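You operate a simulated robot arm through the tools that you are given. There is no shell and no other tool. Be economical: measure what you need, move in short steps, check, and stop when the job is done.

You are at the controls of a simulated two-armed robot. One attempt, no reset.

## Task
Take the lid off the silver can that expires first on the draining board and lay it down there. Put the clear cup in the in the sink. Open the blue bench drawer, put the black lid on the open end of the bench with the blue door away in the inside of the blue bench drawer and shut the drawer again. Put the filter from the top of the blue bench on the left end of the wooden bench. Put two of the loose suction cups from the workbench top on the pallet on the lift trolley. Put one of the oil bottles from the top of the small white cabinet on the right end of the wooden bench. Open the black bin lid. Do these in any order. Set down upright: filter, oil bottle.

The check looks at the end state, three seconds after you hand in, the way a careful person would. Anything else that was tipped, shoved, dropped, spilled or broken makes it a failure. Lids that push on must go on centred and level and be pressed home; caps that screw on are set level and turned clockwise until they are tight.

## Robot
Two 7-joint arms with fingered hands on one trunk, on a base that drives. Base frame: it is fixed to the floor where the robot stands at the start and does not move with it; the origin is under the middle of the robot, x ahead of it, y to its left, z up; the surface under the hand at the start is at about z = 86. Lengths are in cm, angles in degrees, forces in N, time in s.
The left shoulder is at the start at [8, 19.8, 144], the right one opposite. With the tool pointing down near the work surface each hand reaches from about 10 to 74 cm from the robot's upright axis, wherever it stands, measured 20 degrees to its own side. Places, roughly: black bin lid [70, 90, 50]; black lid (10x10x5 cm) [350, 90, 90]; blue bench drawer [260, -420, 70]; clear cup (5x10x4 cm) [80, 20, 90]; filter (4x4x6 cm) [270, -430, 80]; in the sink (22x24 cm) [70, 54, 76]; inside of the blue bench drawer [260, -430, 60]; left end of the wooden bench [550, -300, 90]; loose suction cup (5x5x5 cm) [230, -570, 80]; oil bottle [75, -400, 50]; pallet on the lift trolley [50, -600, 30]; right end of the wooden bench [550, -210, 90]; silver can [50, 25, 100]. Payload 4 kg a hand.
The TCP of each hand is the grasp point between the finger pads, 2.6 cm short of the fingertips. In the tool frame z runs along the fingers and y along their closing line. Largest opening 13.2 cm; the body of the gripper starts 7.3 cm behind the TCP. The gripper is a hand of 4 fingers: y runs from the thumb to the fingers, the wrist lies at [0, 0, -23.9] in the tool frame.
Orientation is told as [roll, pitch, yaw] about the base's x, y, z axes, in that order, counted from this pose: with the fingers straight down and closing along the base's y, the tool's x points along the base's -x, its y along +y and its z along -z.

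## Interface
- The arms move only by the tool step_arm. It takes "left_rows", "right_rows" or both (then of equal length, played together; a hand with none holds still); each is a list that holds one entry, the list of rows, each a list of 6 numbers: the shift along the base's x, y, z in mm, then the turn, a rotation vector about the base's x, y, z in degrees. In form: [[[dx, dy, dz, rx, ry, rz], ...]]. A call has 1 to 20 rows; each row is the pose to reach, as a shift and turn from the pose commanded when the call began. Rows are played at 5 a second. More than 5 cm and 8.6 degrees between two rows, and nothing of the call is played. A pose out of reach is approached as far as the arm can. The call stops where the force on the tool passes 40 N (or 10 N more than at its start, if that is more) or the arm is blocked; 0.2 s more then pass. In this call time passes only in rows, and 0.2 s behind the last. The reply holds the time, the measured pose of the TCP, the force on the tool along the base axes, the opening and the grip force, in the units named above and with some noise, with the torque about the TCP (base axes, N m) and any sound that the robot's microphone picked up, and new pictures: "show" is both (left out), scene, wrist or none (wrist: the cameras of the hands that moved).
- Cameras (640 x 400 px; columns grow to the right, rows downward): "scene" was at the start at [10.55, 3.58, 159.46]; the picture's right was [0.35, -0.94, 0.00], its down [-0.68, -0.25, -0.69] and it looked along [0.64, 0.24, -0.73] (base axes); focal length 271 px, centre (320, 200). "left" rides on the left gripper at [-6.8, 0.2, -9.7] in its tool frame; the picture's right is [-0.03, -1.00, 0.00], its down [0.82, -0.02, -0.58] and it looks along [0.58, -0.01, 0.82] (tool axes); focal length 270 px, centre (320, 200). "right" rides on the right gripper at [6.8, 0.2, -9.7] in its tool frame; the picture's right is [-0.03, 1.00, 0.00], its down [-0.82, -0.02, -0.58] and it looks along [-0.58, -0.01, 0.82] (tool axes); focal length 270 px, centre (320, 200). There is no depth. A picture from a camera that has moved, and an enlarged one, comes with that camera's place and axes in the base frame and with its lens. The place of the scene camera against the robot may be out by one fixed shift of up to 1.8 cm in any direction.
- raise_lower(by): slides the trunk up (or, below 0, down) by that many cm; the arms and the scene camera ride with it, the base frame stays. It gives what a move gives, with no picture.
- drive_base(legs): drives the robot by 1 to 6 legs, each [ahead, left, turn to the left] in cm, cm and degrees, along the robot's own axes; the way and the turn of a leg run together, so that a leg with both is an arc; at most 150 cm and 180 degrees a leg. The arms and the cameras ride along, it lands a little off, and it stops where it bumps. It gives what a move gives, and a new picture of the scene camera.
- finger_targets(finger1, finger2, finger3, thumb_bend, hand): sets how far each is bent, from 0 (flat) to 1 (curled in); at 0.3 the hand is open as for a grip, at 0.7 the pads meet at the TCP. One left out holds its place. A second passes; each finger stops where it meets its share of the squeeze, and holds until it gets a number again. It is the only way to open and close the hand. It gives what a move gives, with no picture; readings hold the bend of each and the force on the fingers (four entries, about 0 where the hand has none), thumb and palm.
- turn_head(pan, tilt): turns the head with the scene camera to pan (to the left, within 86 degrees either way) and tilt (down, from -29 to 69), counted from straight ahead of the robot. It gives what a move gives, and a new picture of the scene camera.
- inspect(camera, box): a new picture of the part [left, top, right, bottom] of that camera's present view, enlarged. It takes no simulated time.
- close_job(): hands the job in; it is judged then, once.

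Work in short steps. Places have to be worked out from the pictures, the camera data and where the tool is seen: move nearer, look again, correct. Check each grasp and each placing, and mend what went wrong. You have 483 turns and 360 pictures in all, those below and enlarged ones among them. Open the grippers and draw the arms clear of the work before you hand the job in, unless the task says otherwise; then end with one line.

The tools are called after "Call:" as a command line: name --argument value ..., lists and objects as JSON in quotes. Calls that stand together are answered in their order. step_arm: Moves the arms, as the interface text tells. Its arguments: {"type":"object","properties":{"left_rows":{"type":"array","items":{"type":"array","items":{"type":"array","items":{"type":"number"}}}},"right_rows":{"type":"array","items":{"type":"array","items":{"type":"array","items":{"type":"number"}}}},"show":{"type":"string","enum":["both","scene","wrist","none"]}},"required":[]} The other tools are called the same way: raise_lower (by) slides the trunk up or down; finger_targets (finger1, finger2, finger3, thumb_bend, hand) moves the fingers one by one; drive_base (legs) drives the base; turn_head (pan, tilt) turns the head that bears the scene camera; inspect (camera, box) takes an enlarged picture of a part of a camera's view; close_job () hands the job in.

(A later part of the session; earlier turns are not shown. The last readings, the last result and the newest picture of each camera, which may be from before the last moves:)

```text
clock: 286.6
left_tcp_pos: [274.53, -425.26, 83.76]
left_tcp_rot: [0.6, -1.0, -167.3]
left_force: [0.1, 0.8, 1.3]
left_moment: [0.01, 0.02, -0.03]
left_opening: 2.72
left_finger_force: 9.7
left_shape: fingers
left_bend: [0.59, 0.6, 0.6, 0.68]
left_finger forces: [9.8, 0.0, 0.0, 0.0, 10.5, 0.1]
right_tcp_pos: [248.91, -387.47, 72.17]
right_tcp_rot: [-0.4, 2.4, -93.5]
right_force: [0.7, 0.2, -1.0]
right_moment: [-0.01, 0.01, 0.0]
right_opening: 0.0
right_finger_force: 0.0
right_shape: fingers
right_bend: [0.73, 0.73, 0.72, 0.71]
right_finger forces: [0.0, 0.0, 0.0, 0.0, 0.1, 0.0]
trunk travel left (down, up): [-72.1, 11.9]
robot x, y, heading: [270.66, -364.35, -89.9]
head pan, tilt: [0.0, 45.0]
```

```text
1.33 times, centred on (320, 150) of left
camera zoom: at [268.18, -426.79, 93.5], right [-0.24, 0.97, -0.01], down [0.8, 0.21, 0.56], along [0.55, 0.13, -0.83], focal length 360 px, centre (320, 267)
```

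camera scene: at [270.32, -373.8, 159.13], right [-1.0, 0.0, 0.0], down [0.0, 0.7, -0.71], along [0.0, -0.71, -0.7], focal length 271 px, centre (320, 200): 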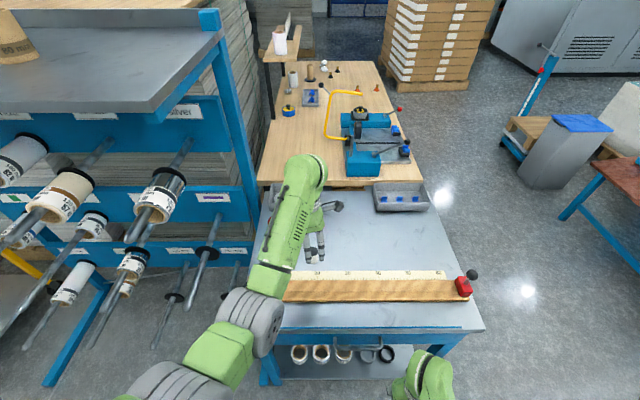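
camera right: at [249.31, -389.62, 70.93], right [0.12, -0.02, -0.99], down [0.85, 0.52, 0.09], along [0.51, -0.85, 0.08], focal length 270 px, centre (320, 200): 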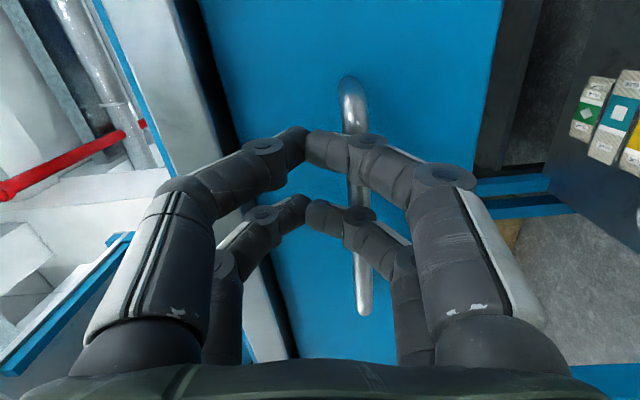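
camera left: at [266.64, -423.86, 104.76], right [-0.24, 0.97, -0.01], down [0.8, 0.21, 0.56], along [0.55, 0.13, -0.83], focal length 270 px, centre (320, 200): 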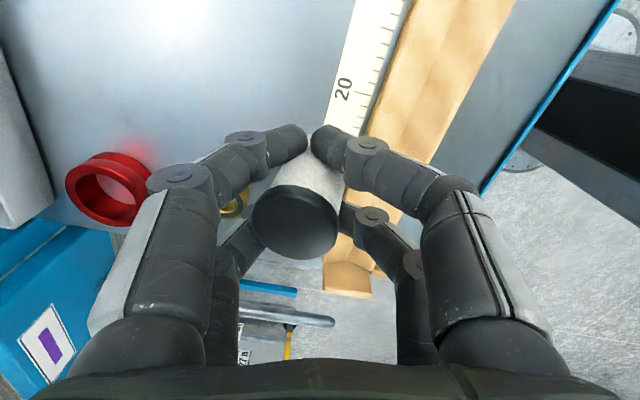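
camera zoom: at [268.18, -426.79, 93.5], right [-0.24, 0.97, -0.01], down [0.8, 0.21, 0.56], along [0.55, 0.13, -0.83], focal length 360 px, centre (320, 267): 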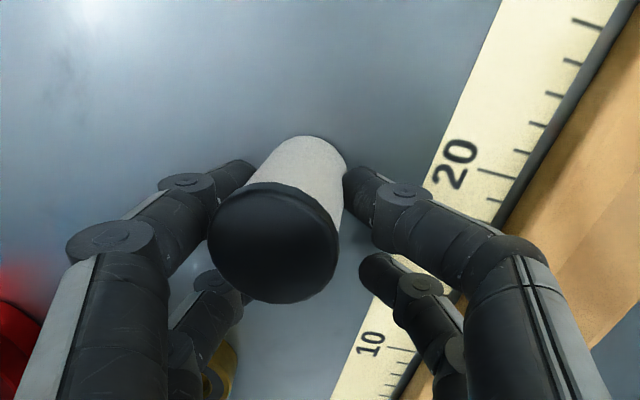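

Thumb pushes further than finger 1, tilting it. I release and re-aim with the filter slightly towards the finger-1 side.

Call:
finger_targets --hand "left" --finger1 0.53 --finger2 0.53 --finger3 0.53 --thumb_bend 0.53

Call:
inspect --camera "left" --box '[80, 0, 560, 300]'

```text
clock: 287.6
left_tcp_pos: [274.58, -425.35, 83.8]
left_tcp_rot: [0.4, -0.9, -167.4]
left_force: [0.5, 0.5, 0.5]
left_moment: [0.0, 0.01, 0.01]
left_opening: 5.51
left_finger_force: 0.0
left_shape: fingers
left_bend: [0.53, 0.53, 0.53, 0.53]
left_finger forces: [0.1, 0.0, 0.1, 0.0, 0.0, 0.1]
right_tcp_pos: [248.87, -387.4, 72.06]
right_tcp_rot: [-0.5, 2.3, -93.3]
right_force: [-0.5, -0.6, -0.5]
right_moment: [0.01, -0.01, 0.0]
right_opening: 0.0
right_finger_force: 0.2
right_shape: fingers
right_bend: [0.73, 0.73, 0.72, 0.71]
right_finger forces: [0.1, 0.0, 0.0, 0.0, 0.1, 0.0]
trunk travel left (down, up): [-72.1, 11.9]
robot x, y, heading: [270.84, -364.32, -90.4]
head pan, tilt: [0.0, 45.0]
```

```text
1.33 times, centred on (320, 150) of left
camera zoom: at [268.19, -426.78, 93.49], right [-0.24, 0.97, -0.01], down [0.8, 0.21, 0.56], along [0.55, 0.13, -0.83], focal length 360 px, centre (320, 267)
```

zoom: 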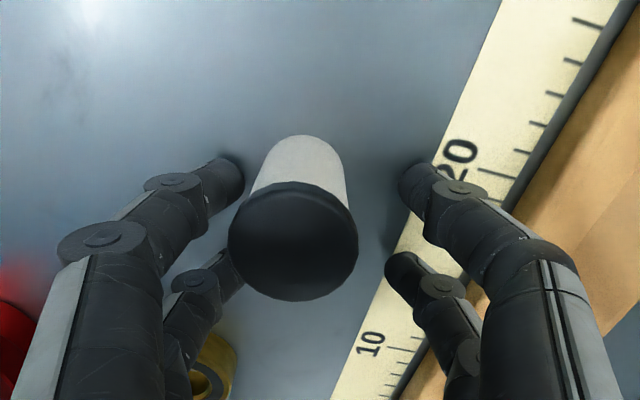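

Upright, now already at the equilibrium side. Close again.

Call:
finger_targets --hand "left" --finger1 0.75 --finger2 0.6 --finger3 0.6 --thumb_bend 0.75

Call:
inspect --camera "left" --box '[80, 0, 560, 300]'

```text
clock: 288.6
left_tcp_pos: [274.61, -425.26, 83.74]
left_tcp_rot: [0.5, -0.9, -167.3]
left_force: [-0.5, 0.2, -0.2]
left_moment: [0.0, 0.02, 0.01]
left_opening: 2.66
left_finger_force: 9.7
left_shape: fingers
left_bend: [0.58, 0.6, 0.6, 0.68]
left_finger forces: [9.9, 0.0, 0.0, 0.0, 9.9, 0.0]
right_tcp_pos: [248.89, -387.37, 72.09]
right_tcp_rot: [-0.3, 2.4, -93.4]
right_force: [-0.4, 0.1, -0.3]
right_moment: [0.01, -0.02, 0.01]
right_opening: 0.0
right_finger_force: 0.0
right_shape: fingers
right_bend: [0.73, 0.73, 0.72, 0.71]
right_finger forces: [0.1, 0.0, 0.1, 0.0, 0.1, 0.0]
trunk travel left (down, up): [-72.1, 11.9]
robot x, y, heading: [270.63, -364.0, -90.1]
head pan, tilt: [0.0, 45.0]
```

```text
1.33 times, centred on (320, 150) of left
camera zoom: at [268.19, -426.79, 93.48], right [-0.24, 0.97, -0.01], down [0.8, 0.21, 0.56], along [0.55, 0.13, -0.83], focal length 360 px, centre (320, 267)
```

zoom: 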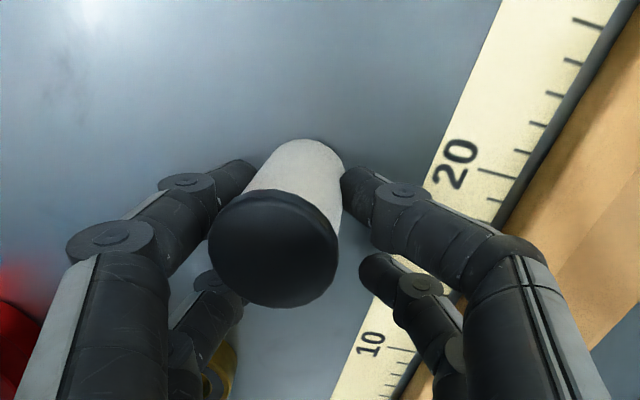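

Same small tilt - it follows the pads; acceptable. Lift and check hold.

Call:
step_arm --left_rows '[[[0, 0, 15, 0, 0, 0], [0, 5, 45, 0, 0, 0], [0, 20, 80, 0, 0, 0], [0, 40, 110, 0, 0, 0], [0, 60, 130, 0, 0, 0]]]' --show "wrist"

```text
clock: 289.9
left_tcp_pos: [274.34, -418.84, 96.86]
left_tcp_rot: [0.5, -1.0, -167.4]
left_force: [0.0, 0.3, 0.3]
left_moment: [-0.03, -0.02, -0.01]
left_opening: 2.65
left_finger_force: 10.0
left_shape: fingers
left_bend: [0.58, 0.6, 0.6, 0.68]
left_finger forces: [9.8, 0.1, 0.0, 0.0, 9.9, 0.1]
right_tcp_pos: [248.93, -387.47, 72.1]
right_tcp_rot: [-0.4, 2.1, -93.4]
right_force: [-0.3, 0.8, -0.5]
right_moment: [0.0, 0.0, 0.01]
right_opening: 0.01
right_finger_force: 0.1
right_shape: fingers
right_bend: [0.73, 0.73, 0.72, 0.71]
right_finger forces: [0.0, 0.1, 0.1, 0.0, 0.0, 0.0]
trunk travel left (down, up): [-72.1, 11.9]
robot x, y, heading: [270.12, -364.03, -90.1]
head pan, tilt: [0.0, 45.0]
camera left: at [267.97, -420.45, 106.63], right [-0.24, 0.97, -0.01], down [0.8, 0.21, 0.56], along [0.55, 0.13, -0.83], focal length 270 px, centre (320, 200)
```

left: 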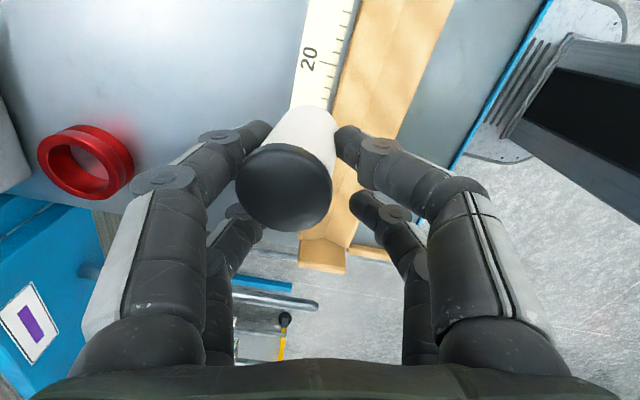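

Held firmly. Next the oil bottle on the white cabinet near [90, -400]: back off, drive sideways to the right.

Call:
drive_base --legs '[[-45, 0, 0], [0, -100, 0], [0, -75, 0]]'

```text
clock: 301.0
left_tcp_pos: [103.03, -379.5, 96.98]
left_tcp_rot: [0.5, -1.0, -164.4]
left_force: [1.3, -0.6, -0.8]
left_moment: [0.03, 0.01, 0.01]
left_opening: 2.62
left_finger_force: 9.8
left_shape: fingers
left_bend: [0.58, 0.6, 0.6, 0.68]
left_finger forces: [9.8, 0.1, 0.0, 0.1, 9.9, 0.0]
right_tcp_pos: [76.01, -349.11, 72.08]
right_tcp_rot: [-0.4, 2.2, -90.6]
right_force: [0.3, 0.0, -0.3]
right_moment: [0.02, 0.02, -0.01]
right_opening: 0.0
right_finger_force: 0.1
right_shape: fingers
right_bend: [0.73, 0.73, 0.72, 0.71]
right_finger forces: [0.0, 0.0, 0.0, 0.0, 0.0, 0.0]
trunk travel left (down, up): [-72.1, 11.9]
robot x, y, heading: [96.61, -324.93, -87.5]
head pan, tilt: [0.0, 45.0]
camera scene: at [96.83, -335.51, 156.76], right [-1.0, -0.05, 0.0], down [-0.03, 0.71, -0.71], along [0.03, -0.7, -0.71], focal length 271 px, centre (320, 200)
```

scene: 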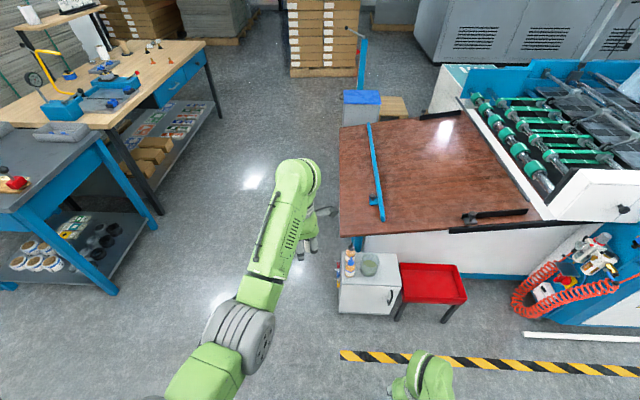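

Call:
inspect --camera "scene" --box '[310, 220, 490, 340]'

```text
3.33 times, centred on (400, 280) of scene
camera zoom: at [96.83, -335.51, 156.76], right [-1.0, -0.05, 0.0], down [-0.03, 0.71, -0.71], along [0.03, -0.7, -0.71], focal length 902 px, centre (53, -67)
```

zoom: 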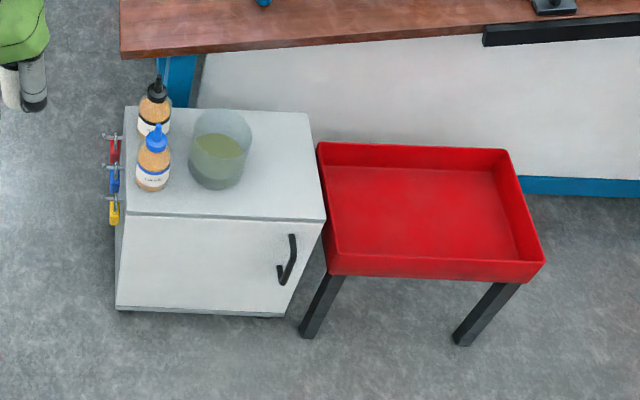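

Two oil bottles (black and blue cap) and a beaker stand on the cabinet. I move the left hand (filter) out to the left first, then approach with the base.

Call:
step_arm --left_rows '[[[45, 15, 0, 0, 0, 0], [90, 30, 0, 0, 0, 0], [135, 45, 0, 0, 0, 0], [180, 60, 0, 0, 0, 0], [225, 75, 0, 0, 0, 0], [270, 90, 0, 0, 0, 0], [300, 100, 0, 0, 0, 0]]]' --show "none"

Call:
drive_base --legs '[[15, -10, -2.5]]'

Call:
raise_lower --by -24

Call:
turn_head --pan 0 --tilt 55

```text
clock: 302.6
left_tcp_pos: [133.33, -369.5, 96.92]
left_tcp_rot: [0.6, -1.0, -164.5]
left_force: [-0.3, -0.5, -0.5]
left_moment: [-0.01, 0.02, -0.02]
left_opening: 2.63
left_finger_force: 9.2
left_shape: fingers
left_bend: [0.58, 0.6, 0.6, 0.68]
left_finger forces: [9.7, 0.1, 0.0, 0.1, 9.8, 0.0]
right_tcp_pos: [75.95, -349.14, 72.18]
right_tcp_rot: [-0.3, 2.3, -90.5]
right_force: [-0.1, 0.8, -0.5]
right_moment: [0.05, -0.01, 0.03]
right_opening: 0.01
right_finger_force: 0.0
right_shape: fingers
right_bend: [0.73, 0.73, 0.72, 0.71]
right_finger forces: [0.0, 0.0, 0.1, 0.1, 0.0, 0.0]
trunk travel left (down, up): [-72.1, 11.9]
robot x, y, heading: [96.26, -324.76, -87.2]
head pan, tilt: [0.0, 45.0]
```

```text
clock: 304.1
left_tcp_pos: [121.88, -385.86, 97.0]
left_tcp_rot: [0.6, -1.0, -166.6]
left_force: [-0.1, -0.5, 0.1]
left_moment: [0.02, 0.03, -0.04]
left_opening: 2.62
left_finger_force: 10.1
left_shape: fingers
left_bend: [0.58, 0.6, 0.6, 0.68]
left_finger forces: [9.9, 0.1, 0.0, 0.1, 9.7, 0.0]
right_tcp_pos: [65.43, -363.4, 72.09]
right_tcp_rot: [-0.3, 2.3, -92.7]
right_force: [0.4, -1.5, 0.9]
right_moment: [0.02, 0.01, 0.01]
right_opening: 0.03
right_finger_force: 0.1
right_shape: fingers
right_bend: [0.73, 0.73, 0.72, 0.71]
right_finger forces: [0.1, 0.1, 0.0, 0.1, 0.0, 0.0]
trunk travel left (down, up): [-72.1, 11.9]
robot x, y, heading: [86.9, -339.67, -89.8]
head pan, tilt: [0.0, 45.0]
camera scene: at [86.53, -350.58, 156.81], right [-1.0, -0.01, 0.0], down [0.0, 0.71, -0.71], along [0.01, -0.71, -0.71], focal length 271 px, centre (320, 200)
```

scene: 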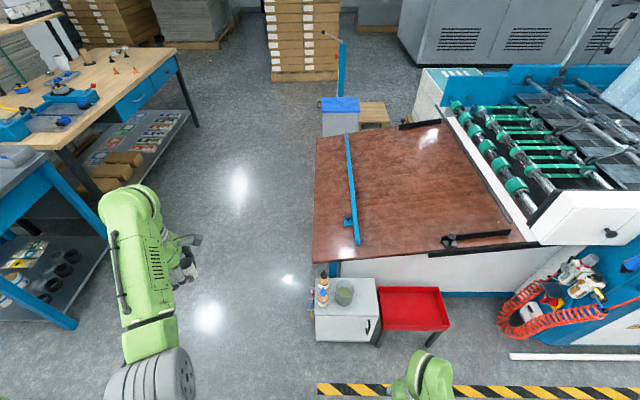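

```text
clock: 306.6
left_tcp_pos: [121.7, -385.72, 72.99]
left_tcp_rot: [0.8, -0.7, -166.7]
left_force: [0.1, -0.2, -0.6]
left_moment: [0.01, -0.01, 0.02]
left_opening: 2.65
left_finger_force: 9.8
left_shape: fingers
left_bend: [0.58, 0.6, 0.6, 0.68]
left_finger forces: [9.8, 0.0, 0.0, 0.1, 9.8, 0.1]
right_tcp_pos: [65.24, -363.57, 47.95]
right_tcp_rot: [-0.1, 2.2, -92.7]
right_force: [0.9, -0.2, -0.5]
right_moment: [0.01, 0.03, 0.02]
right_opening: 0.0
right_finger_force: 0.0
right_shape: fingers
right_bend: [0.73, 0.73, 0.72, 0.71]
right_finger forces: [0.1, 0.0, 0.0, 0.0, 0.0, 0.0]
trunk travel left (down, up): [-48.1, 35.9]
robot x, y, heading: [86.9, -339.9, -89.6]
head pan, tilt: [0.0, 45.0]
```

```text
clock: 307.3
left_tcp_pos: [121.73, -385.91, 73.18]
left_tcp_rot: [0.7, -0.7, -166.6]
left_force: [0.2, 0.5, 0.0]
left_moment: [0.02, -0.01, -0.02]
left_opening: 2.64
left_finger_force: 9.2
left_shape: fingers
left_bend: [0.58, 0.6, 0.6, 0.68]
left_finger forces: [9.8, 0.1, 0.0, 0.1, 10.0, 0.0]
right_tcp_pos: [65.27, -363.33, 48.01]
right_tcp_rot: [0.0, 2.3, -92.7]
right_force: [0.4, 0.3, 1.4]
right_moment: [0.04, -0.01, 0.0]
right_opening: 0.0
right_finger_force: 0.1
right_shape: fingers
right_bend: [0.73, 0.73, 0.72, 0.71]
right_finger forces: [0.0, 0.1, 0.1, 0.1, 0.1, 0.0]
trunk travel left (down, up): [-48.1, 35.9]
robot x, y, heading: [87.14, -339.97, -89.2]
head pan, tilt: [0.0, 55.0]
camera scene: at [86.09, -349.59, 131.41], right [-1.0, -0.01, -0.01], down [0.0, 0.82, -0.57], along [0.01, -0.57, -0.82], focal length 271 px, centre (320, 200)
```

scene: 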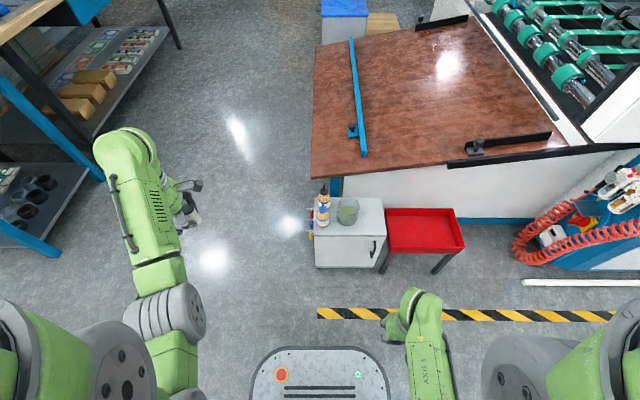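

Call:
inspect --camera "scene" --box '[290, 165, 410, 285]'

```text
3.33 times, centred on (350, 225) of scene
camera zoom: at [86.09, -349.59, 131.41], right [-1.0, -0.01, -0.01], down [0.0, 0.82, -0.57], along [0.01, -0.57, -0.82], focal length 902 px, centre (220, 117)
```

zoom: 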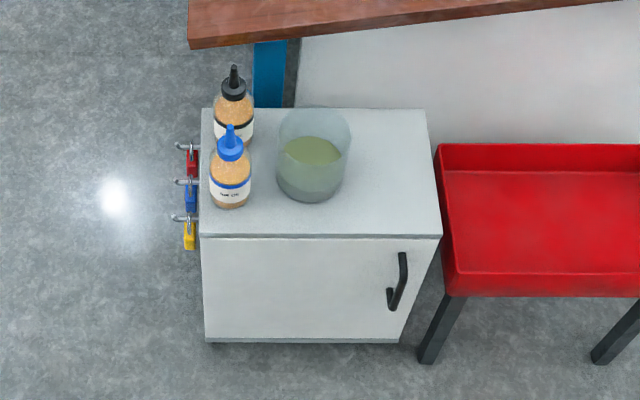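

Cabinet top is about z 34; blue bottle at [85.9, -405.8], beaker right beside it at x<80. Bring the right hand forward at height, opened moderately, and drive 8 cm closer.

Call:
step_arm --right_rows '[[[20, -20, 35, 0, 0, 2], [50, -50, 65, 0, -1, 3], [80, -80, 95, 0, -2, 3], [110, -110, 125, 0, -2, 3], [140, -145, 150, 0, -2, 3], [165, -180, 170, 0, -2, 3], [190, -215, 190, 0, -2, 3], [200, -255, 210, 0, -2, 3]]]' --show "none"

Call:
finger_targets --hand "right" --finger1 0.45 --finger2 0.45 --finger3 0.45 --thumb_bend 0.45

Call:
drive_base --legs '[[8, 0, 0]]'

Call:
inspect --camera "right" --box '[0, 0, 640, 400]'

```text
refused: row 2 steps farther than a row can; nothing moved
```

```text
clock: 308.3
left_tcp_pos: [121.68, -385.89, 73.13]
left_tcp_rot: [0.7, -0.7, -166.6]
left_force: [0.3, 0.8, -0.3]
left_moment: [-0.01, 0.0, -0.05]
left_opening: 2.67
left_finger_force: 9.9
left_shape: fingers
left_bend: [0.58, 0.6, 0.6, 0.68]
left_finger forces: [9.8, 0.0, 0.0, 0.0, 9.9, 0.0]
right_tcp_pos: [65.37, -363.3, 48.04]
right_tcp_rot: [-0.1, 2.3, -92.7]
right_force: [0.4, 1.2, -0.2]
right_moment: [-0.02, 0.03, 0.02]
right_opening: 8.21
right_finger_force: 0.1
right_shape: fingers
right_bend: [0.45, 0.45, 0.45, 0.45]
right_finger forces: [0.1, 0.0, 0.0, 0.0, 0.0, 0.0]
trunk travel left (down, up): [-48.1, 35.9]
robot x, y, heading: [86.92, -339.96, -89.6]
head pan, tilt: [0.0, 55.0]
```

```text
clock: 309.4
left_tcp_pos: [121.74, -393.89, 73.23]
left_tcp_rot: [0.6, -0.6, -166.6]
left_force: [-0.1, 0.0, 0.4]
left_moment: [0.03, 0.03, 0.01]
left_opening: 2.65
left_finger_force: 9.7
left_shape: fingers
left_bend: [0.58, 0.6, 0.6, 0.68]
left_finger forces: [9.8, 0.1, 0.0, 0.0, 9.9, 0.0]
right_tcp_pos: [65.53, -371.35, 47.96]
right_tcp_rot: [0.0, 2.4, -92.7]
right_force: [0.3, 0.6, 0.0]
right_moment: [0.01, -0.02, -0.01]
right_opening: 8.22
right_finger_force: 0.0
right_shape: fingers
right_bend: [0.45, 0.45, 0.45, 0.45]
right_finger forces: [0.1, 0.0, 0.0, 0.1, 0.0, 0.1]
trunk travel left (down, up): [-48.1, 35.9]
robot x, y, heading: [86.65, -347.99, -89.4]
head pan, tilt: [0.0, 55.0]
camera scene: at [86.16, -357.67, 131.44], right [-1.0, -0.01, -0.01], down [0.0, 0.82, -0.57], along [0.01, -0.57, -0.82], focal length 271 px, centre (320, 200)
```

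scene: 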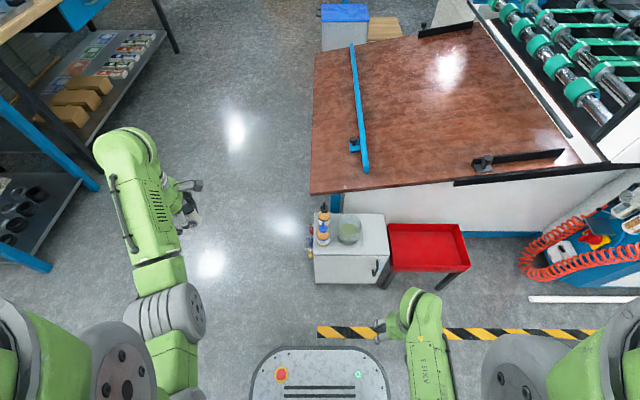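

```text
1.00 times, centred on (320, 200) of right (not enlarged: the box is as wide or as high as the picture)
camera zoom: at [65.99, -364.95, 57.92], right [1.0, -0.07, 0.0], down [-0.06, -0.84, 0.54], along [-0.04, -0.54, -0.84], focal length 270 px, centre (320, 200)
```

zoom: 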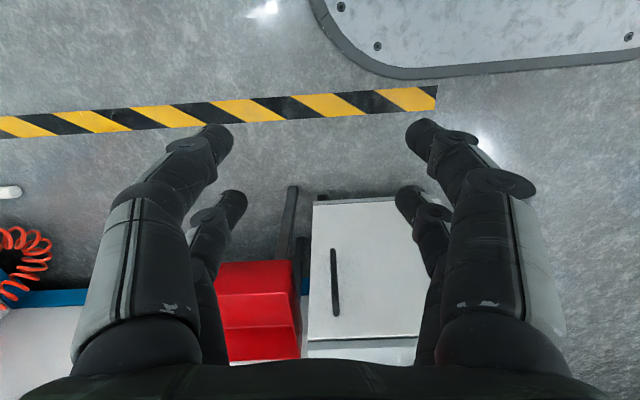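

Now the arm motion in smaller steps.

Call:
step_arm --right_rows '[[[18, -22, 30, 0, 0, 1], [36, -44, 60, 0, -1, 2], [54, -66, 90, 0, -2, 3], [74, -92, 120, 0, -2, 3], [94, -120, 150, 0, -2, 3], [114, -150, 180, 0, -2, 3], [134, -182, 205, 0, -2, 3], [156, -216, 225, 0, -2, 3], [178, -250, 240, 0, -2, 3], [200, -286, 240, 0, -2, 3]]]'

```text
clock: 311.6
left_tcp_pos: [122.16, -393.94, 72.89]
left_tcp_rot: [0.6, -1.2, -166.6]
left_force: [0.0, 1.0, -0.2]
left_moment: [0.01, 0.03, -0.03]
left_opening: 2.61
left_finger_force: 9.8
left_shape: fingers
left_bend: [0.58, 0.6, 0.6, 0.68]
left_finger forces: [9.8, 0.2, 0.0, 0.0, 9.9, 0.0]
right_tcp_pos: [85.76, -399.9, 71.91]
right_tcp_rot: [1.5, 2.5, -89.7]
right_force: [0.1, -0.1, 0.5]
right_moment: [-0.01, -0.02, 0.0]
right_opening: 8.24
right_finger_force: 0.1
right_shape: fingers
right_bend: [0.45, 0.45, 0.45, 0.45]
right_finger forces: [0.0, 0.1, 0.1, 0.0, 0.0, 0.0]
trunk travel left (down, up): [-48.1, 35.9]
robot x, y, heading: [86.65, -347.88, -89.6]
head pan, tilt: [0.0, 55.0]
camera scene: at [87.16, -357.65, 131.42], right [-1.0, -0.01, 0.0], down [-0.01, 0.82, -0.57], along [0.0, -0.57, -0.82], focal length 271 px, centre (320, 200)
camera right: at [85.65, -393.57, 81.84], right [1.0, -0.02, 0.02], down [-0.03, -0.84, 0.54], along [0.01, -0.54, -0.84], focal length 270 px, centre (320, 200)
```

scene: 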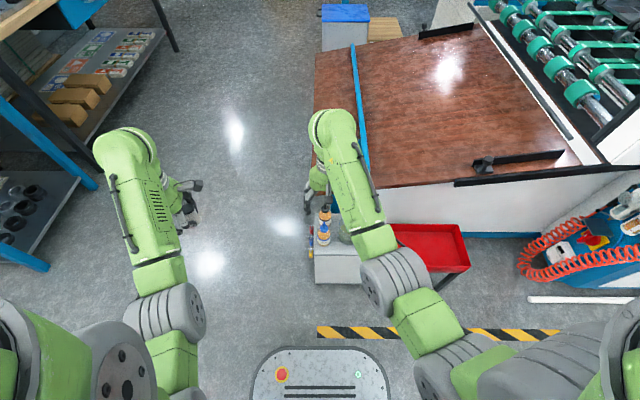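
right: 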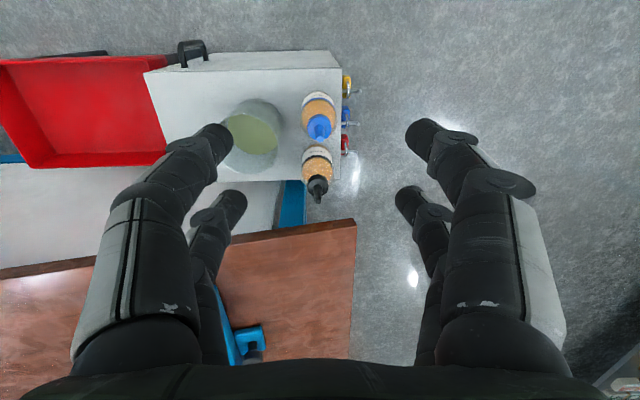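

Bottle position confirmed ~[86.1, -405.2]. Move over it, then descend with the trunk in two stages.

Call:
step_arm --right_rows '[[[2, -27, 0, -1, 0, 0], [3, -53, 0, -1, -2, 0]]]' --show "none"

Call:
raise_lower --by -18

Call:
inspect --camera "right" --box '[0, 0, 640, 400]'

```text
clock: 312.2
left_tcp_pos: [122.24, -393.91, 72.92]
left_tcp_rot: [0.7, -1.2, -166.5]
left_force: [0.5, 0.9, -0.4]
left_moment: [-0.04, -0.05, 0.0]
left_opening: 2.63
left_finger_force: 9.8
left_shape: fingers
left_bend: [0.58, 0.6, 0.6, 0.68]
left_finger forces: [9.8, 0.0, 0.0, 0.0, 9.9, 0.1]
right_tcp_pos: [86.15, -405.4, 71.86]
right_tcp_rot: [3.5, 1.3, -89.5]
right_force: [0.4, 0.1, 0.0]
right_moment: [0.0, -0.01, -0.04]
right_opening: 8.25
right_finger_force: 0.0
right_shape: fingers
right_bend: [0.45, 0.45, 0.45, 0.45]
right_finger forces: [0.0, 0.1, 0.1, 0.0, 0.1, 0.0]
trunk travel left (down, up): [-48.1, 35.9]
robot x, y, heading: [86.96, -347.6, -89.6]
head pan, tilt: [0.0, 55.0]
```

```text
clock: 314.2
left_tcp_pos: [122.11, -393.72, 54.96]
left_tcp_rot: [0.7, -1.2, -166.7]
left_force: [-0.8, 1.1, -0.2]
left_moment: [-0.02, 0.01, -0.04]
left_opening: 2.64
left_finger_force: 9.4
left_shape: fingers
left_bend: [0.58, 0.6, 0.6, 0.68]
left_finger forces: [9.9, 0.1, 0.1, 0.0, 9.9, 0.0]
right_tcp_pos: [86.02, -405.36, 53.88]
right_tcp_rot: [3.5, 1.3, -89.6]
right_force: [0.2, -0.4, -0.2]
right_moment: [0.01, 0.01, -0.02]
right_opening: 8.23
right_finger_force: 0.0
right_shape: fingers
right_bend: [0.45, 0.45, 0.45, 0.45]
right_finger forces: [0.0, 0.0, 0.0, 0.0, 0.0, 0.1]
trunk travel left (down, up): [-30.1, 53.9]
robot x, y, heading: [86.94, -348.24, -89.3]
head pan, tilt: [0.0, 55.0]
```

```text
1.00 times, centred on (320, 200) of right (not enlarged: the box is as wide or as high as the picture)
camera zoom: at [85.69, -398.73, 63.78], right [1.0, -0.02, 0.06], down [-0.05, -0.83, 0.56], along [0.04, -0.56, -0.83], focal length 270 px, centre (320, 200)
```

zoom: 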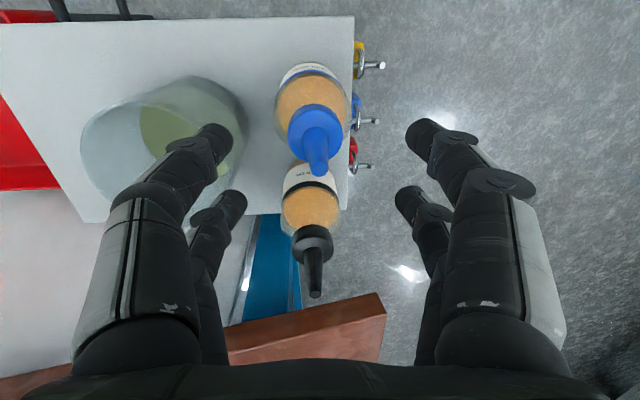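

Bend the beaker-side fingers in a bit more, then lower further.

Call:
finger_targets --hand "right" --finger3 0.52 --thumb_bend 0.52

Call:
raise_lower --by -7

Call:
inspect --camera "right" --box '[0, 0, 640, 400]'

```text
clock: 315.2
left_tcp_pos: [122.33, -393.79, 54.89]
left_tcp_rot: [0.6, -1.2, -166.7]
left_force: [0.0, -0.3, -0.4]
left_moment: [0.01, 0.01, 0.03]
left_opening: 2.6
left_finger_force: 9.9
left_shape: fingers
left_bend: [0.58, 0.6, 0.6, 0.68]
left_finger forces: [9.9, 0.0, 0.1, 0.1, 9.8, 0.1]
right_tcp_pos: [86.15, -405.23, 53.93]
right_tcp_rot: [3.4, 1.3, -89.6]
right_force: [1.0, 0.1, 0.2]
right_moment: [-0.03, -0.04, 0.01]
right_opening: 7.09
right_finger_force: 0.0
right_shape: fingers
right_bend: [0.45, 0.45, 0.52, 0.52]
right_finger forces: [0.0, 0.1, 0.1, 0.0, 0.1, 0.1]
trunk travel left (down, up): [-30.1, 53.9]
robot x, y, heading: [86.75, -348.23, -89.3]
head pan, tilt: [0.0, 55.0]
```

```text
clock: 316.2
left_tcp_pos: [122.16, -393.78, 48.0]
left_tcp_rot: [0.6, -1.2, -166.7]
left_force: [0.2, 0.5, 0.3]
left_moment: [0.0, 0.0, -0.01]
left_opening: 2.61
left_finger_force: 9.7
left_shape: fingers
left_bend: [0.58, 0.6, 0.6, 0.68]
left_finger forces: [9.9, 0.0, 0.0, 0.0, 9.9, 0.0]
right_tcp_pos: [86.15, -405.2, 46.94]
right_tcp_rot: [3.5, 1.3, -89.7]
right_force: [0.7, -0.9, 0.1]
right_moment: [0.02, 0.03, 0.04]
right_opening: 7.1
right_finger_force: 0.8
right_shape: fingers
right_bend: [0.45, 0.45, 0.52, 0.52]
right_finger forces: [0.1, 0.0, 0.9, 0.1, 0.0, 0.0]
trunk travel left (down, up): [-23.1, 60.9]
robot x, y, heading: [87.09, -347.71, -89.5]
head pan, tilt: [0.0, 55.0]
```

```text
1.00 times, centred on (320, 200) of right (not enlarged: the box is as wide or as high as the picture)
camera zoom: at [85.7, -398.73, 56.77], right [1.0, -0.02, 0.06], down [-0.05, -0.83, 0.56], along [0.04, -0.56, -0.83], focal length 270 px, centre (320, 200)
```

zoom: 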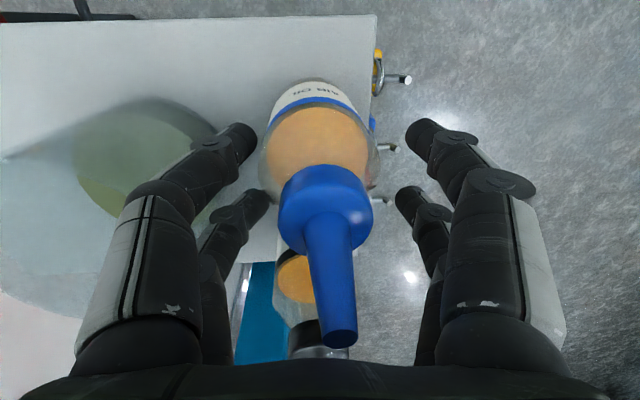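

The bottle is higher than I thought: spout tip z≈54, axis at y≈-403.5. Raise 1 cm and correct the y by 1.6 cm.

Call:
raise_lower --by 1.2

Call:
step_arm --right_rows '[[[0, 8, 0, 0, 0, 0], [0, 16, 0, 0, 0, 0]]]' --show "wrist"

```text
clock: 316.9
left_tcp_pos: [122.22, -393.82, 49.17]
left_tcp_rot: [0.6, -1.1, -166.8]
left_force: [0.4, 0.0, -0.6]
left_moment: [0.01, -0.02, 0.01]
left_opening: 2.6
left_finger_force: 9.8
left_shape: fingers
left_bend: [0.58, 0.6, 0.6, 0.68]
left_finger forces: [9.8, 0.0, 0.1, 0.1, 9.9, 0.1]
right_tcp_pos: [86.09, -405.31, 48.12]
right_tcp_rot: [3.5, 1.3, -89.5]
right_force: [0.0, -0.2, 0.4]
right_moment: [0.0, -0.02, 0.03]
right_opening: 7.1
right_finger_force: 0.1
right_shape: fingers
right_bend: [0.45, 0.45, 0.52, 0.52]
right_finger forces: [0.0, 0.1, 0.0, 0.0, 0.0, 0.0]
trunk travel left (down, up): [-24.3, 59.7]
robot x, y, heading: [87.08, -348.22, -89.4]
head pan, tilt: [0.0, 55.0]
```

```text
clock: 317.4
left_tcp_pos: [122.27, -393.76, 49.06]
left_tcp_rot: [0.6, -1.2, -166.7]
left_force: [-0.1, -0.2, -0.2]
left_moment: [0.04, 0.02, -0.01]
left_opening: 2.63
left_finger_force: 10.3
left_shape: fingers
left_bend: [0.58, 0.6, 0.6, 0.68]
left_finger forces: [9.8, 0.0, 0.0, 0.0, 9.8, 0.1]
right_tcp_pos: [86.02, -403.77, 48.27]
right_tcp_rot: [3.5, 1.4, -89.6]
right_force: [-0.5, 0.1, -0.5]
right_moment: [-0.01, 0.0, 0.01]
right_opening: 7.1
right_finger_force: 0.2
right_shape: fingers
right_bend: [0.45, 0.45, 0.52, 0.52]
right_finger forces: [0.0, 0.0, 0.4, 0.0, 0.1, 0.0]
trunk travel left (down, up): [-24.3, 59.7]
robot x, y, heading: [86.98, -347.7, -89.5]
head pan, tilt: [0.0, 55.0]
camera right: at [85.64, -397.17, 58.1], right [1.0, -0.02, 0.06], down [-0.05, -0.83, 0.56], along [0.04, -0.56, -0.83], focal length 270 px, centre (320, 200)
```

right: 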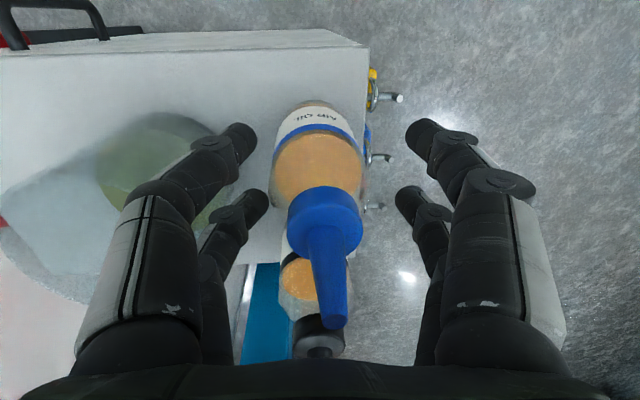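

Well centred between the finger rows. Lower 1 cm and close.

Call:
raise_lower --by -1.1

Call:
finger_targets --hand "right" --finger1 0.7 --finger2 0.7 --finger3 0.7 --thumb_bend 0.7

Call:
inspect --camera "right" --box '[80, 0, 560, 300]'

```text
clock: 318.0
left_tcp_pos: [122.14, -393.85, 48.08]
left_tcp_rot: [0.6, -1.1, -166.7]
left_force: [-0.7, -0.2, -0.8]
left_moment: [0.0, 0.01, 0.01]
left_opening: 2.64
left_finger_force: 9.9
left_shape: fingers
left_bend: [0.58, 0.6, 0.6, 0.68]
left_finger forces: [9.8, 0.1, 0.0, 0.0, 9.8, 0.0]
right_tcp_pos: [86.04, -403.81, 47.24]
right_tcp_rot: [3.5, 1.3, -89.5]
right_force: [0.3, -0.3, 0.5]
right_moment: [0.0, 0.01, 0.01]
right_opening: 7.09
right_finger_force: 0.2
right_shape: fingers
right_bend: [0.45, 0.45, 0.52, 0.52]
right_finger forces: [0.0, 0.0, 0.8, 0.0, 0.1, 0.0]
trunk travel left (down, up): [-23.2, 60.8]
robot x, y, heading: [86.89, -347.91, -89.5]
head pan, tilt: [0.0, 55.0]
```

```text
clock: 319.0
left_tcp_pos: [122.22, -393.83, 48.08]
left_tcp_rot: [0.6, -1.2, -166.8]
left_force: [0.3, -0.8, -0.1]
left_moment: [-0.01, 0.01, 0.03]
left_opening: 2.65
left_finger_force: 9.9
left_shape: fingers
left_bend: [0.58, 0.6, 0.6, 0.68]
left_finger forces: [9.8, 0.0, 0.0, 0.0, 9.9, 0.0]
right_tcp_pos: [86.14, -403.74, 47.19]
right_tcp_rot: [3.5, 1.3, -89.7]
right_force: [-0.1, -0.7, -0.1]
right_moment: [0.0, -0.04, 0.0]
right_opening: 2.95
right_finger_force: 12.3
right_shape: fingers
right_bend: [0.58, 0.57, 0.64, 0.67]
right_finger forces: [6.5, 7.0, 5.6, 0.0, 6.9, 0.0]
trunk travel left (down, up): [-23.2, 60.8]
robot x, y, heading: [87.05, -348.06, -89.8]
head pan, tilt: [0.0, 55.0]
```

```text
1.33 times, centred on (320, 150) of right
camera zoom: at [85.63, -397.18, 56.97], right [1.0, -0.02, 0.06], down [-0.05, -0.83, 0.56], along [0.04, -0.56, -0.83], focal length 360 px, centre (320, 267)
```

zoom: 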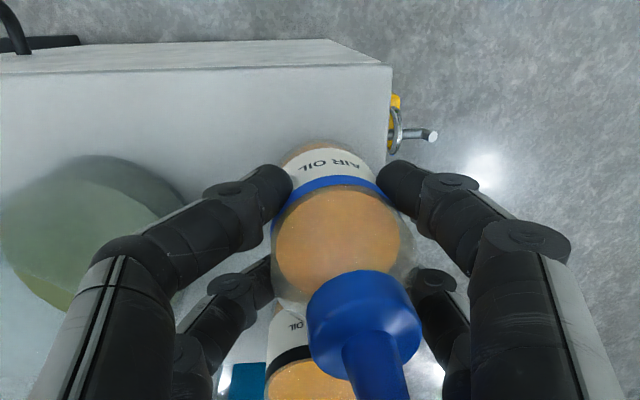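

Bottle held evenly by all four fingers. Lift with the trunk.

Call:
raise_lower --by 12

Call:
inspect --camera "right" --box '[0, 0, 640, 400]'

```text
clock: 320.5
left_tcp_pos: [122.27, -393.87, 60.1]
left_tcp_rot: [0.6, -1.2, -166.7]
left_force: [-0.3, 0.6, -1.6]
left_moment: [0.0, 0.04, 0.0]
left_opening: 2.63
left_finger_force: 9.4
left_shape: fingers
left_bend: [0.58, 0.6, 0.6, 0.68]
left_finger forces: [9.7, 0.0, 0.0, 0.0, 9.9, 0.0]
right_tcp_pos: [86.02, -403.7, 59.18]
right_tcp_rot: [3.4, 1.4, -89.6]
right_force: [-0.6, 0.6, -1.8]
right_moment: [0.03, 0.03, 0.0]
right_opening: 2.96
right_finger_force: 12.9
right_shape: fingers
right_bend: [0.58, 0.57, 0.64, 0.67]
right_finger forces: [6.5, 7.0, 5.6, 0.0, 6.9, 0.1]
trunk travel left (down, up): [-35.2, 48.8]
robot x, y, heading: [87.05, -348.09, -89.4]
head pan, tilt: [0.0, 55.0]
```

```text
1.00 times, centred on (320, 200) of right (not enlarged: the box is as wide or as high as the picture)
camera zoom: at [85.64, -397.19, 68.95], right [1.0, -0.02, 0.06], down [-0.05, -0.83, 0.56], along [0.04, -0.56, -0.83], focal length 270 px, centre (320, 200)
```

zoom: 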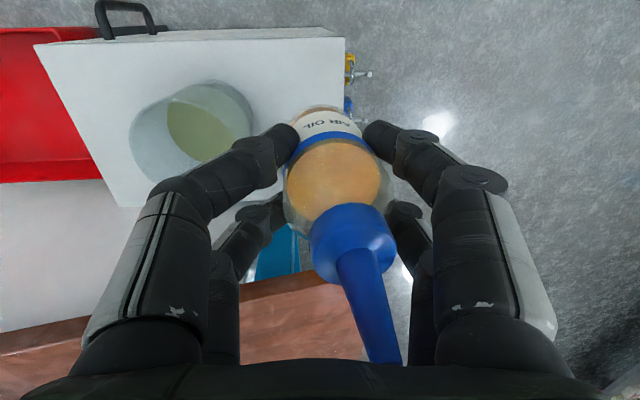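

Lifted cleanly. Raise the trunk to working height, back off, turn to +x and drive towards the wooden bench.

Call:
raise_lower --by 46

Call:
drive_base --legs '[[-50, 0, 0], [0, 0, 89.5], [100, 45, 0], [130, 0, 0], [110, 0, 0]]'

Call:
turn_head --pan 0 --tilt 35

```text
refused: 46 is not a number from -40 to 40
```

```text
clock: 343.9
left_tcp_pos: [478.33, -235.22, 60.05]
left_tcp_rot: [0.6, -1.1, -80.3]
left_force: [0.2, 0.3, -0.8]
left_moment: [-0.01, -0.03, 0.0]
left_opening: 2.6
left_finger_force: 9.2
left_shape: fingers
left_bend: [0.58, 0.6, 0.6, 0.68]
left_finger forces: [9.5, 0.0, 0.1, 0.0, 9.5, 0.2]
right_tcp_pos: [485.88, -272.04, 59.09]
right_tcp_rot: [3.5, 1.3, -3.1]
right_force: [0.0, 0.1, -1.1]
right_moment: [-0.01, 0.01, 0.03]
right_opening: 2.88
right_finger_force: 13.1
right_shape: fingers
right_bend: [0.58, 0.57, 0.64, 0.67]
right_finger forces: [6.5, 7.0, 6.1, 0.1, 6.6, 0.0]
trunk travel left (down, up): [-35.2, 48.8]
robot x, y, heading: [430.37, -267.07, -3.1]
head pan, tilt: [0.0, 55.0]
camera scene: at [440.67, -267.35, 118.53], right [-0.05, -1.0, 0.0], down [-0.82, 0.04, -0.57], along [0.57, -0.03, -0.82], focal length 271 px, centre (320, 200)
```

scene: 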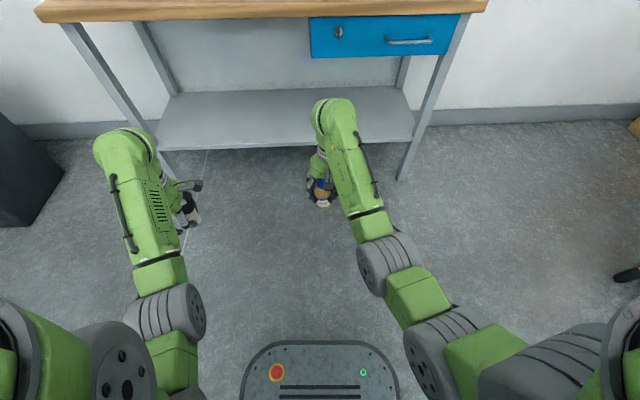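

```text
clock: 344.8
left_tcp_pos: [478.24, -235.27, 60.01]
left_tcp_rot: [0.6, -1.2, -80.2]
left_force: [0.2, 0.0, -0.3]
left_moment: [0.03, 0.0, 0.01]
left_opening: 2.6
left_finger_force: 9.1
left_shape: fingers
left_bend: [0.58, 0.6, 0.6, 0.68]
left_finger forces: [9.5, 0.0, 0.0, 0.0, 9.5, 0.0]
right_tcp_pos: [485.93, -271.94, 59.1]
right_tcp_rot: [3.4, 1.3, -3.2]
right_force: [0.6, -0.2, -0.9]
right_moment: [-0.04, 0.01, -0.03]
right_opening: 2.87
right_finger_force: 13.4
right_shape: fingers
right_bend: [0.58, 0.57, 0.64, 0.67]
right_finger forces: [6.5, 7.0, 5.9, 0.0, 6.6, 0.0]
trunk travel left (down, up): [-35.2, 48.8]
robot x, y, heading: [430.41, -267.43, -3.1]
head pan, tilt: [0.0, 35.0]
camera scene: at [442.23, -267.44, 121.35], right [-0.05, -1.0, 0.0], down [-0.57, 0.03, -0.82], along [0.82, -0.04, -0.57], focal length 271 px, centre (320, 200)
```

scene: 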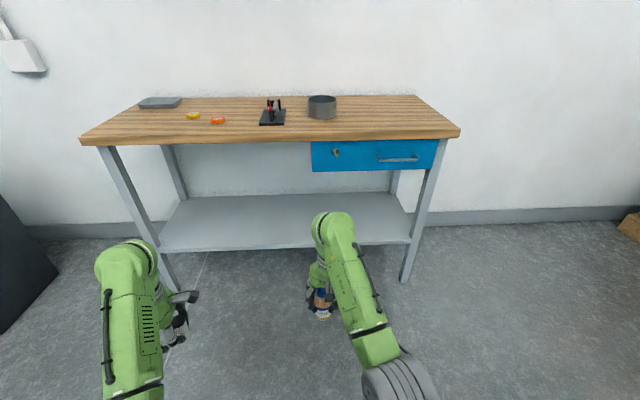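

Both items still held. Raise the trunk.

Call:
raise_lower --by 40

Call:
raise_lower --by 6

Call:
turn_head --pan 0 --tilt 45

```text
clock: 348.6
left_tcp_pos: [478.37, -235.37, 100.04]
left_tcp_rot: [0.6, -1.2, -80.3]
left_force: [0.5, 0.1, 0.2]
left_moment: [0.0, 0.0, 0.02]
left_opening: 2.6
left_finger_force: 9.2
left_shape: fingers
left_bend: [0.58, 0.6, 0.6, 0.68]
left_finger forces: [9.5, 0.1, 0.0, 0.0, 9.6, 0.1]
right_tcp_pos: [485.91, -272.11, 99.19]
right_tcp_rot: [3.5, 1.3, -3.2]
right_force: [0.4, 0.1, -1.2]
right_moment: [-0.01, 0.01, -0.03]
right_opening: 2.9
right_finger_force: 13.2
right_shape: fingers
right_bend: [0.58, 0.57, 0.64, 0.67]
right_finger forces: [6.4, 7.0, 6.0, 0.1, 6.5, 0.0]
trunk travel left (down, up): [-75.2, 8.8]
robot x, y, heading: [430.74, -267.12, -3.1]
head pan, tilt: [0.0, 35.0]
```

```text
clock: 349.6
left_tcp_pos: [478.31, -235.2, 106.1]
left_tcp_rot: [0.6, -1.2, -80.3]
left_force: [-1.0, -0.2, -0.4]
left_moment: [0.02, -0.01, -0.02]
left_opening: 2.59
left_finger_force: 9.4
left_shape: fingers
left_bend: [0.58, 0.6, 0.6, 0.68]
left_finger forces: [9.6, 0.1, 0.1, 0.0, 9.5, 0.0]
right_tcp_pos: [485.97, -271.95, 105.07]
right_tcp_rot: [3.5, 1.2, -3.2]
right_force: [0.4, -0.3, -1.3]
right_moment: [-0.01, 0.0, 0.01]
right_opening: 2.9
right_finger_force: 12.8
right_shape: fingers
right_bend: [0.58, 0.57, 0.64, 0.67]
right_finger forces: [6.4, 7.0, 6.0, 0.0, 6.6, 0.1]
trunk travel left (down, up): [-81.2, 2.8]
robot x, y, heading: [430.54, -267.89, -2.9]
head pan, tilt: [0.0, 35.0]
```

```text
clock: 350.3
left_tcp_pos: [478.4, -235.33, 105.92]
left_tcp_rot: [0.6, -1.2, -80.2]
left_force: [0.5, -0.1, -1.3]
left_moment: [0.0, 0.03, -0.02]
left_opening: 2.61
left_finger_force: 9.3
left_shape: fingers
left_bend: [0.58, 0.6, 0.6, 0.68]
left_finger forces: [9.5, 0.0, 0.0, 0.0, 9.4, 0.0]
right_tcp_pos: [485.94, -271.97, 105.08]
right_tcp_rot: [3.5, 1.4, -3.2]
right_force: [-0.6, -0.7, -1.4]
right_moment: [-0.02, 0.01, -0.03]
right_opening: 2.87
right_finger_force: 13.3
right_shape: fingers
right_bend: [0.58, 0.57, 0.64, 0.67]
right_finger forces: [6.4, 7.0, 6.0, 0.0, 6.7, 0.1]
trunk travel left (down, up): [-81.2, 2.8]
robot x, y, heading: [430.61, -267.57, -3.0]
head pan, tilt: [0.0, 45.0]
camera scene: at [441.61, -267.39, 165.88], right [-0.05, -1.0, 0.0], down [-0.71, 0.04, -0.71], along [0.71, -0.04, -0.71], focal length 271 px, centre (320, 200)
```

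scene: 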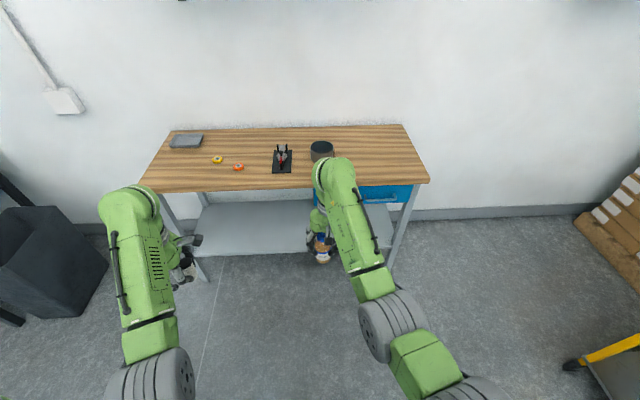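

Bench spans x 529–577, y -320 to -197. The place list puts the right end at y -210 and the left end at y -300. First the oil bottle to [543, -209]: drive.

Call:
drive_base --legs '[[0, 60, 3], [52, 0, 0]]'

Call:
inspect --camera "right" --box '[0, 0, 640, 400]'

```text
clock: 356.2
left_tcp_pos: [530.24, -176.32, 106.09]
left_tcp_rot: [0.7, -1.2, -78.0]
left_force: [-0.5, -0.1, -0.2]
left_moment: [0.01, 0.01, 0.04]
left_opening: 2.6
left_finger_force: 9.8
left_shape: fingers
left_bend: [0.58, 0.6, 0.6, 0.68]
left_finger forces: [9.5, 0.0, 0.0, 0.0, 9.6, 0.0]
right_tcp_pos: [539.4, -212.63, 105.27]
right_tcp_rot: [3.5, 1.1, -0.9]
right_force: [0.0, -0.2, -1.5]
right_moment: [0.02, -0.01, -0.01]
right_opening: 2.88
right_finger_force: 13.3
right_shape: fingers
right_bend: [0.58, 0.57, 0.64, 0.67]
right_finger forces: [6.5, 7.0, 5.9, 0.0, 6.7, 0.0]
trunk travel left (down, up): [-81.2, 2.8]
robot x, y, heading: [484.21, -210.74, -0.7]
head pan, tilt: [0.0, 45.0]
camera scene: at [494.78, -209.97, 165.9], right [-0.01, -1.0, 0.0], down [-0.71, 0.01, -0.71], along [0.71, -0.01, -0.71], focal length 271 px, centre (320, 200)
```

scene: 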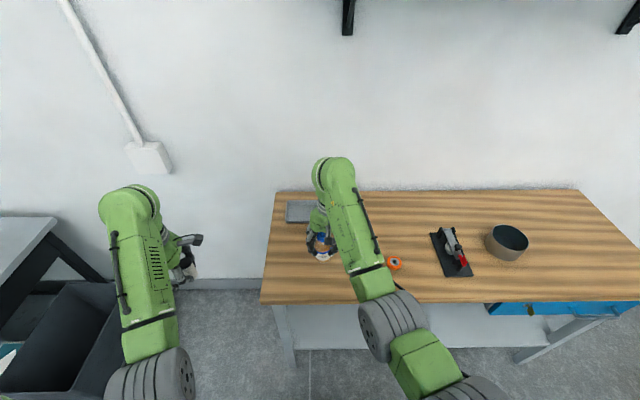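

```text
1.00 times, centred on (320, 200) of right (not enlarged: the box is as wide or as high as the picture)
camera zoom: at [532.83, -213.12, 115.07], right [0.04, 1.0, 0.06], down [0.83, -0.07, 0.56], along [0.56, 0.03, -0.83], focal length 270 px, centre (320, 200)
```

zoom: 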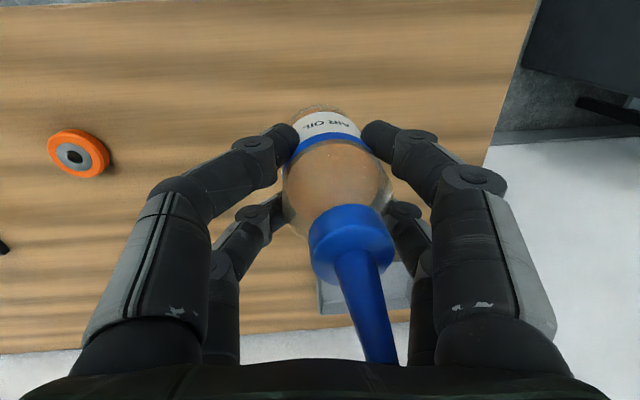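

Good free spot. Lower the bottle with the arm until it touches.

Call:
step_arm --right_rows '[[[0, 0, -25, 0, 0, 0], [0, 0, -45, 0, 0, 0], [0, 0, -60, 0, 0, 0], [0, 0, -68, 0, 0, 0], [0, 0, -76, 0, 0, 0], [0, 0, -84, 0, 0, 0], [0, 0, -90, 0, 0, 0]]]' --show "wrist"

```text
clock: 357.8
left_tcp_pos: [530.44, -176.4, 106.09]
left_tcp_rot: [0.5, -1.1, -78.0]
left_force: [-0.5, 0.7, -1.3]
left_moment: [0.0, 0.03, -0.01]
left_opening: 2.6
left_finger_force: 9.6
left_shape: fingers
left_bend: [0.58, 0.6, 0.6, 0.68]
left_finger forces: [9.5, 0.0, 0.0, 0.0, 9.5, 0.1]
right_tcp_pos: [539.54, -212.74, 96.2]
right_tcp_rot: [3.5, 1.2, -0.8]
right_force: [-0.3, -0.1, -0.9]
right_moment: [-0.02, -0.03, 0.02]
right_opening: 2.89
right_finger_force: 13.3
right_shape: fingers
right_bend: [0.58, 0.57, 0.64, 0.67]
right_finger forces: [6.6, 7.2, 6.0, 0.1, 6.9, 0.0]
trunk travel left (down, up): [-81.2, 2.8]
robot x, y, heading: [483.76, -210.62, -1.0]
head pan, tilt: [0.0, 45.0]
camera right: at [533.08, -213.11, 105.99], right [0.04, 1.0, 0.06], down [0.83, -0.07, 0.56], along [0.56, 0.03, -0.83], focal length 270 px, centre (320, 200)
```

right: 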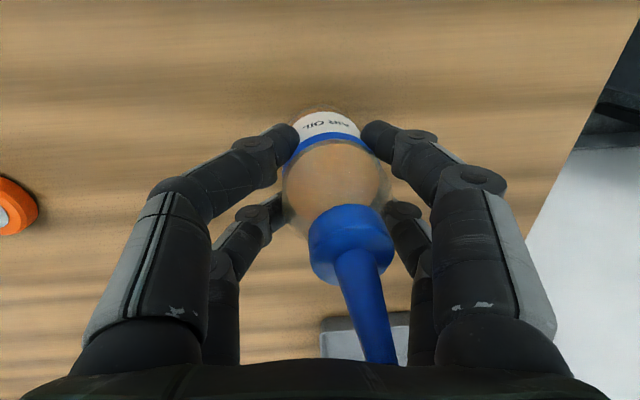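

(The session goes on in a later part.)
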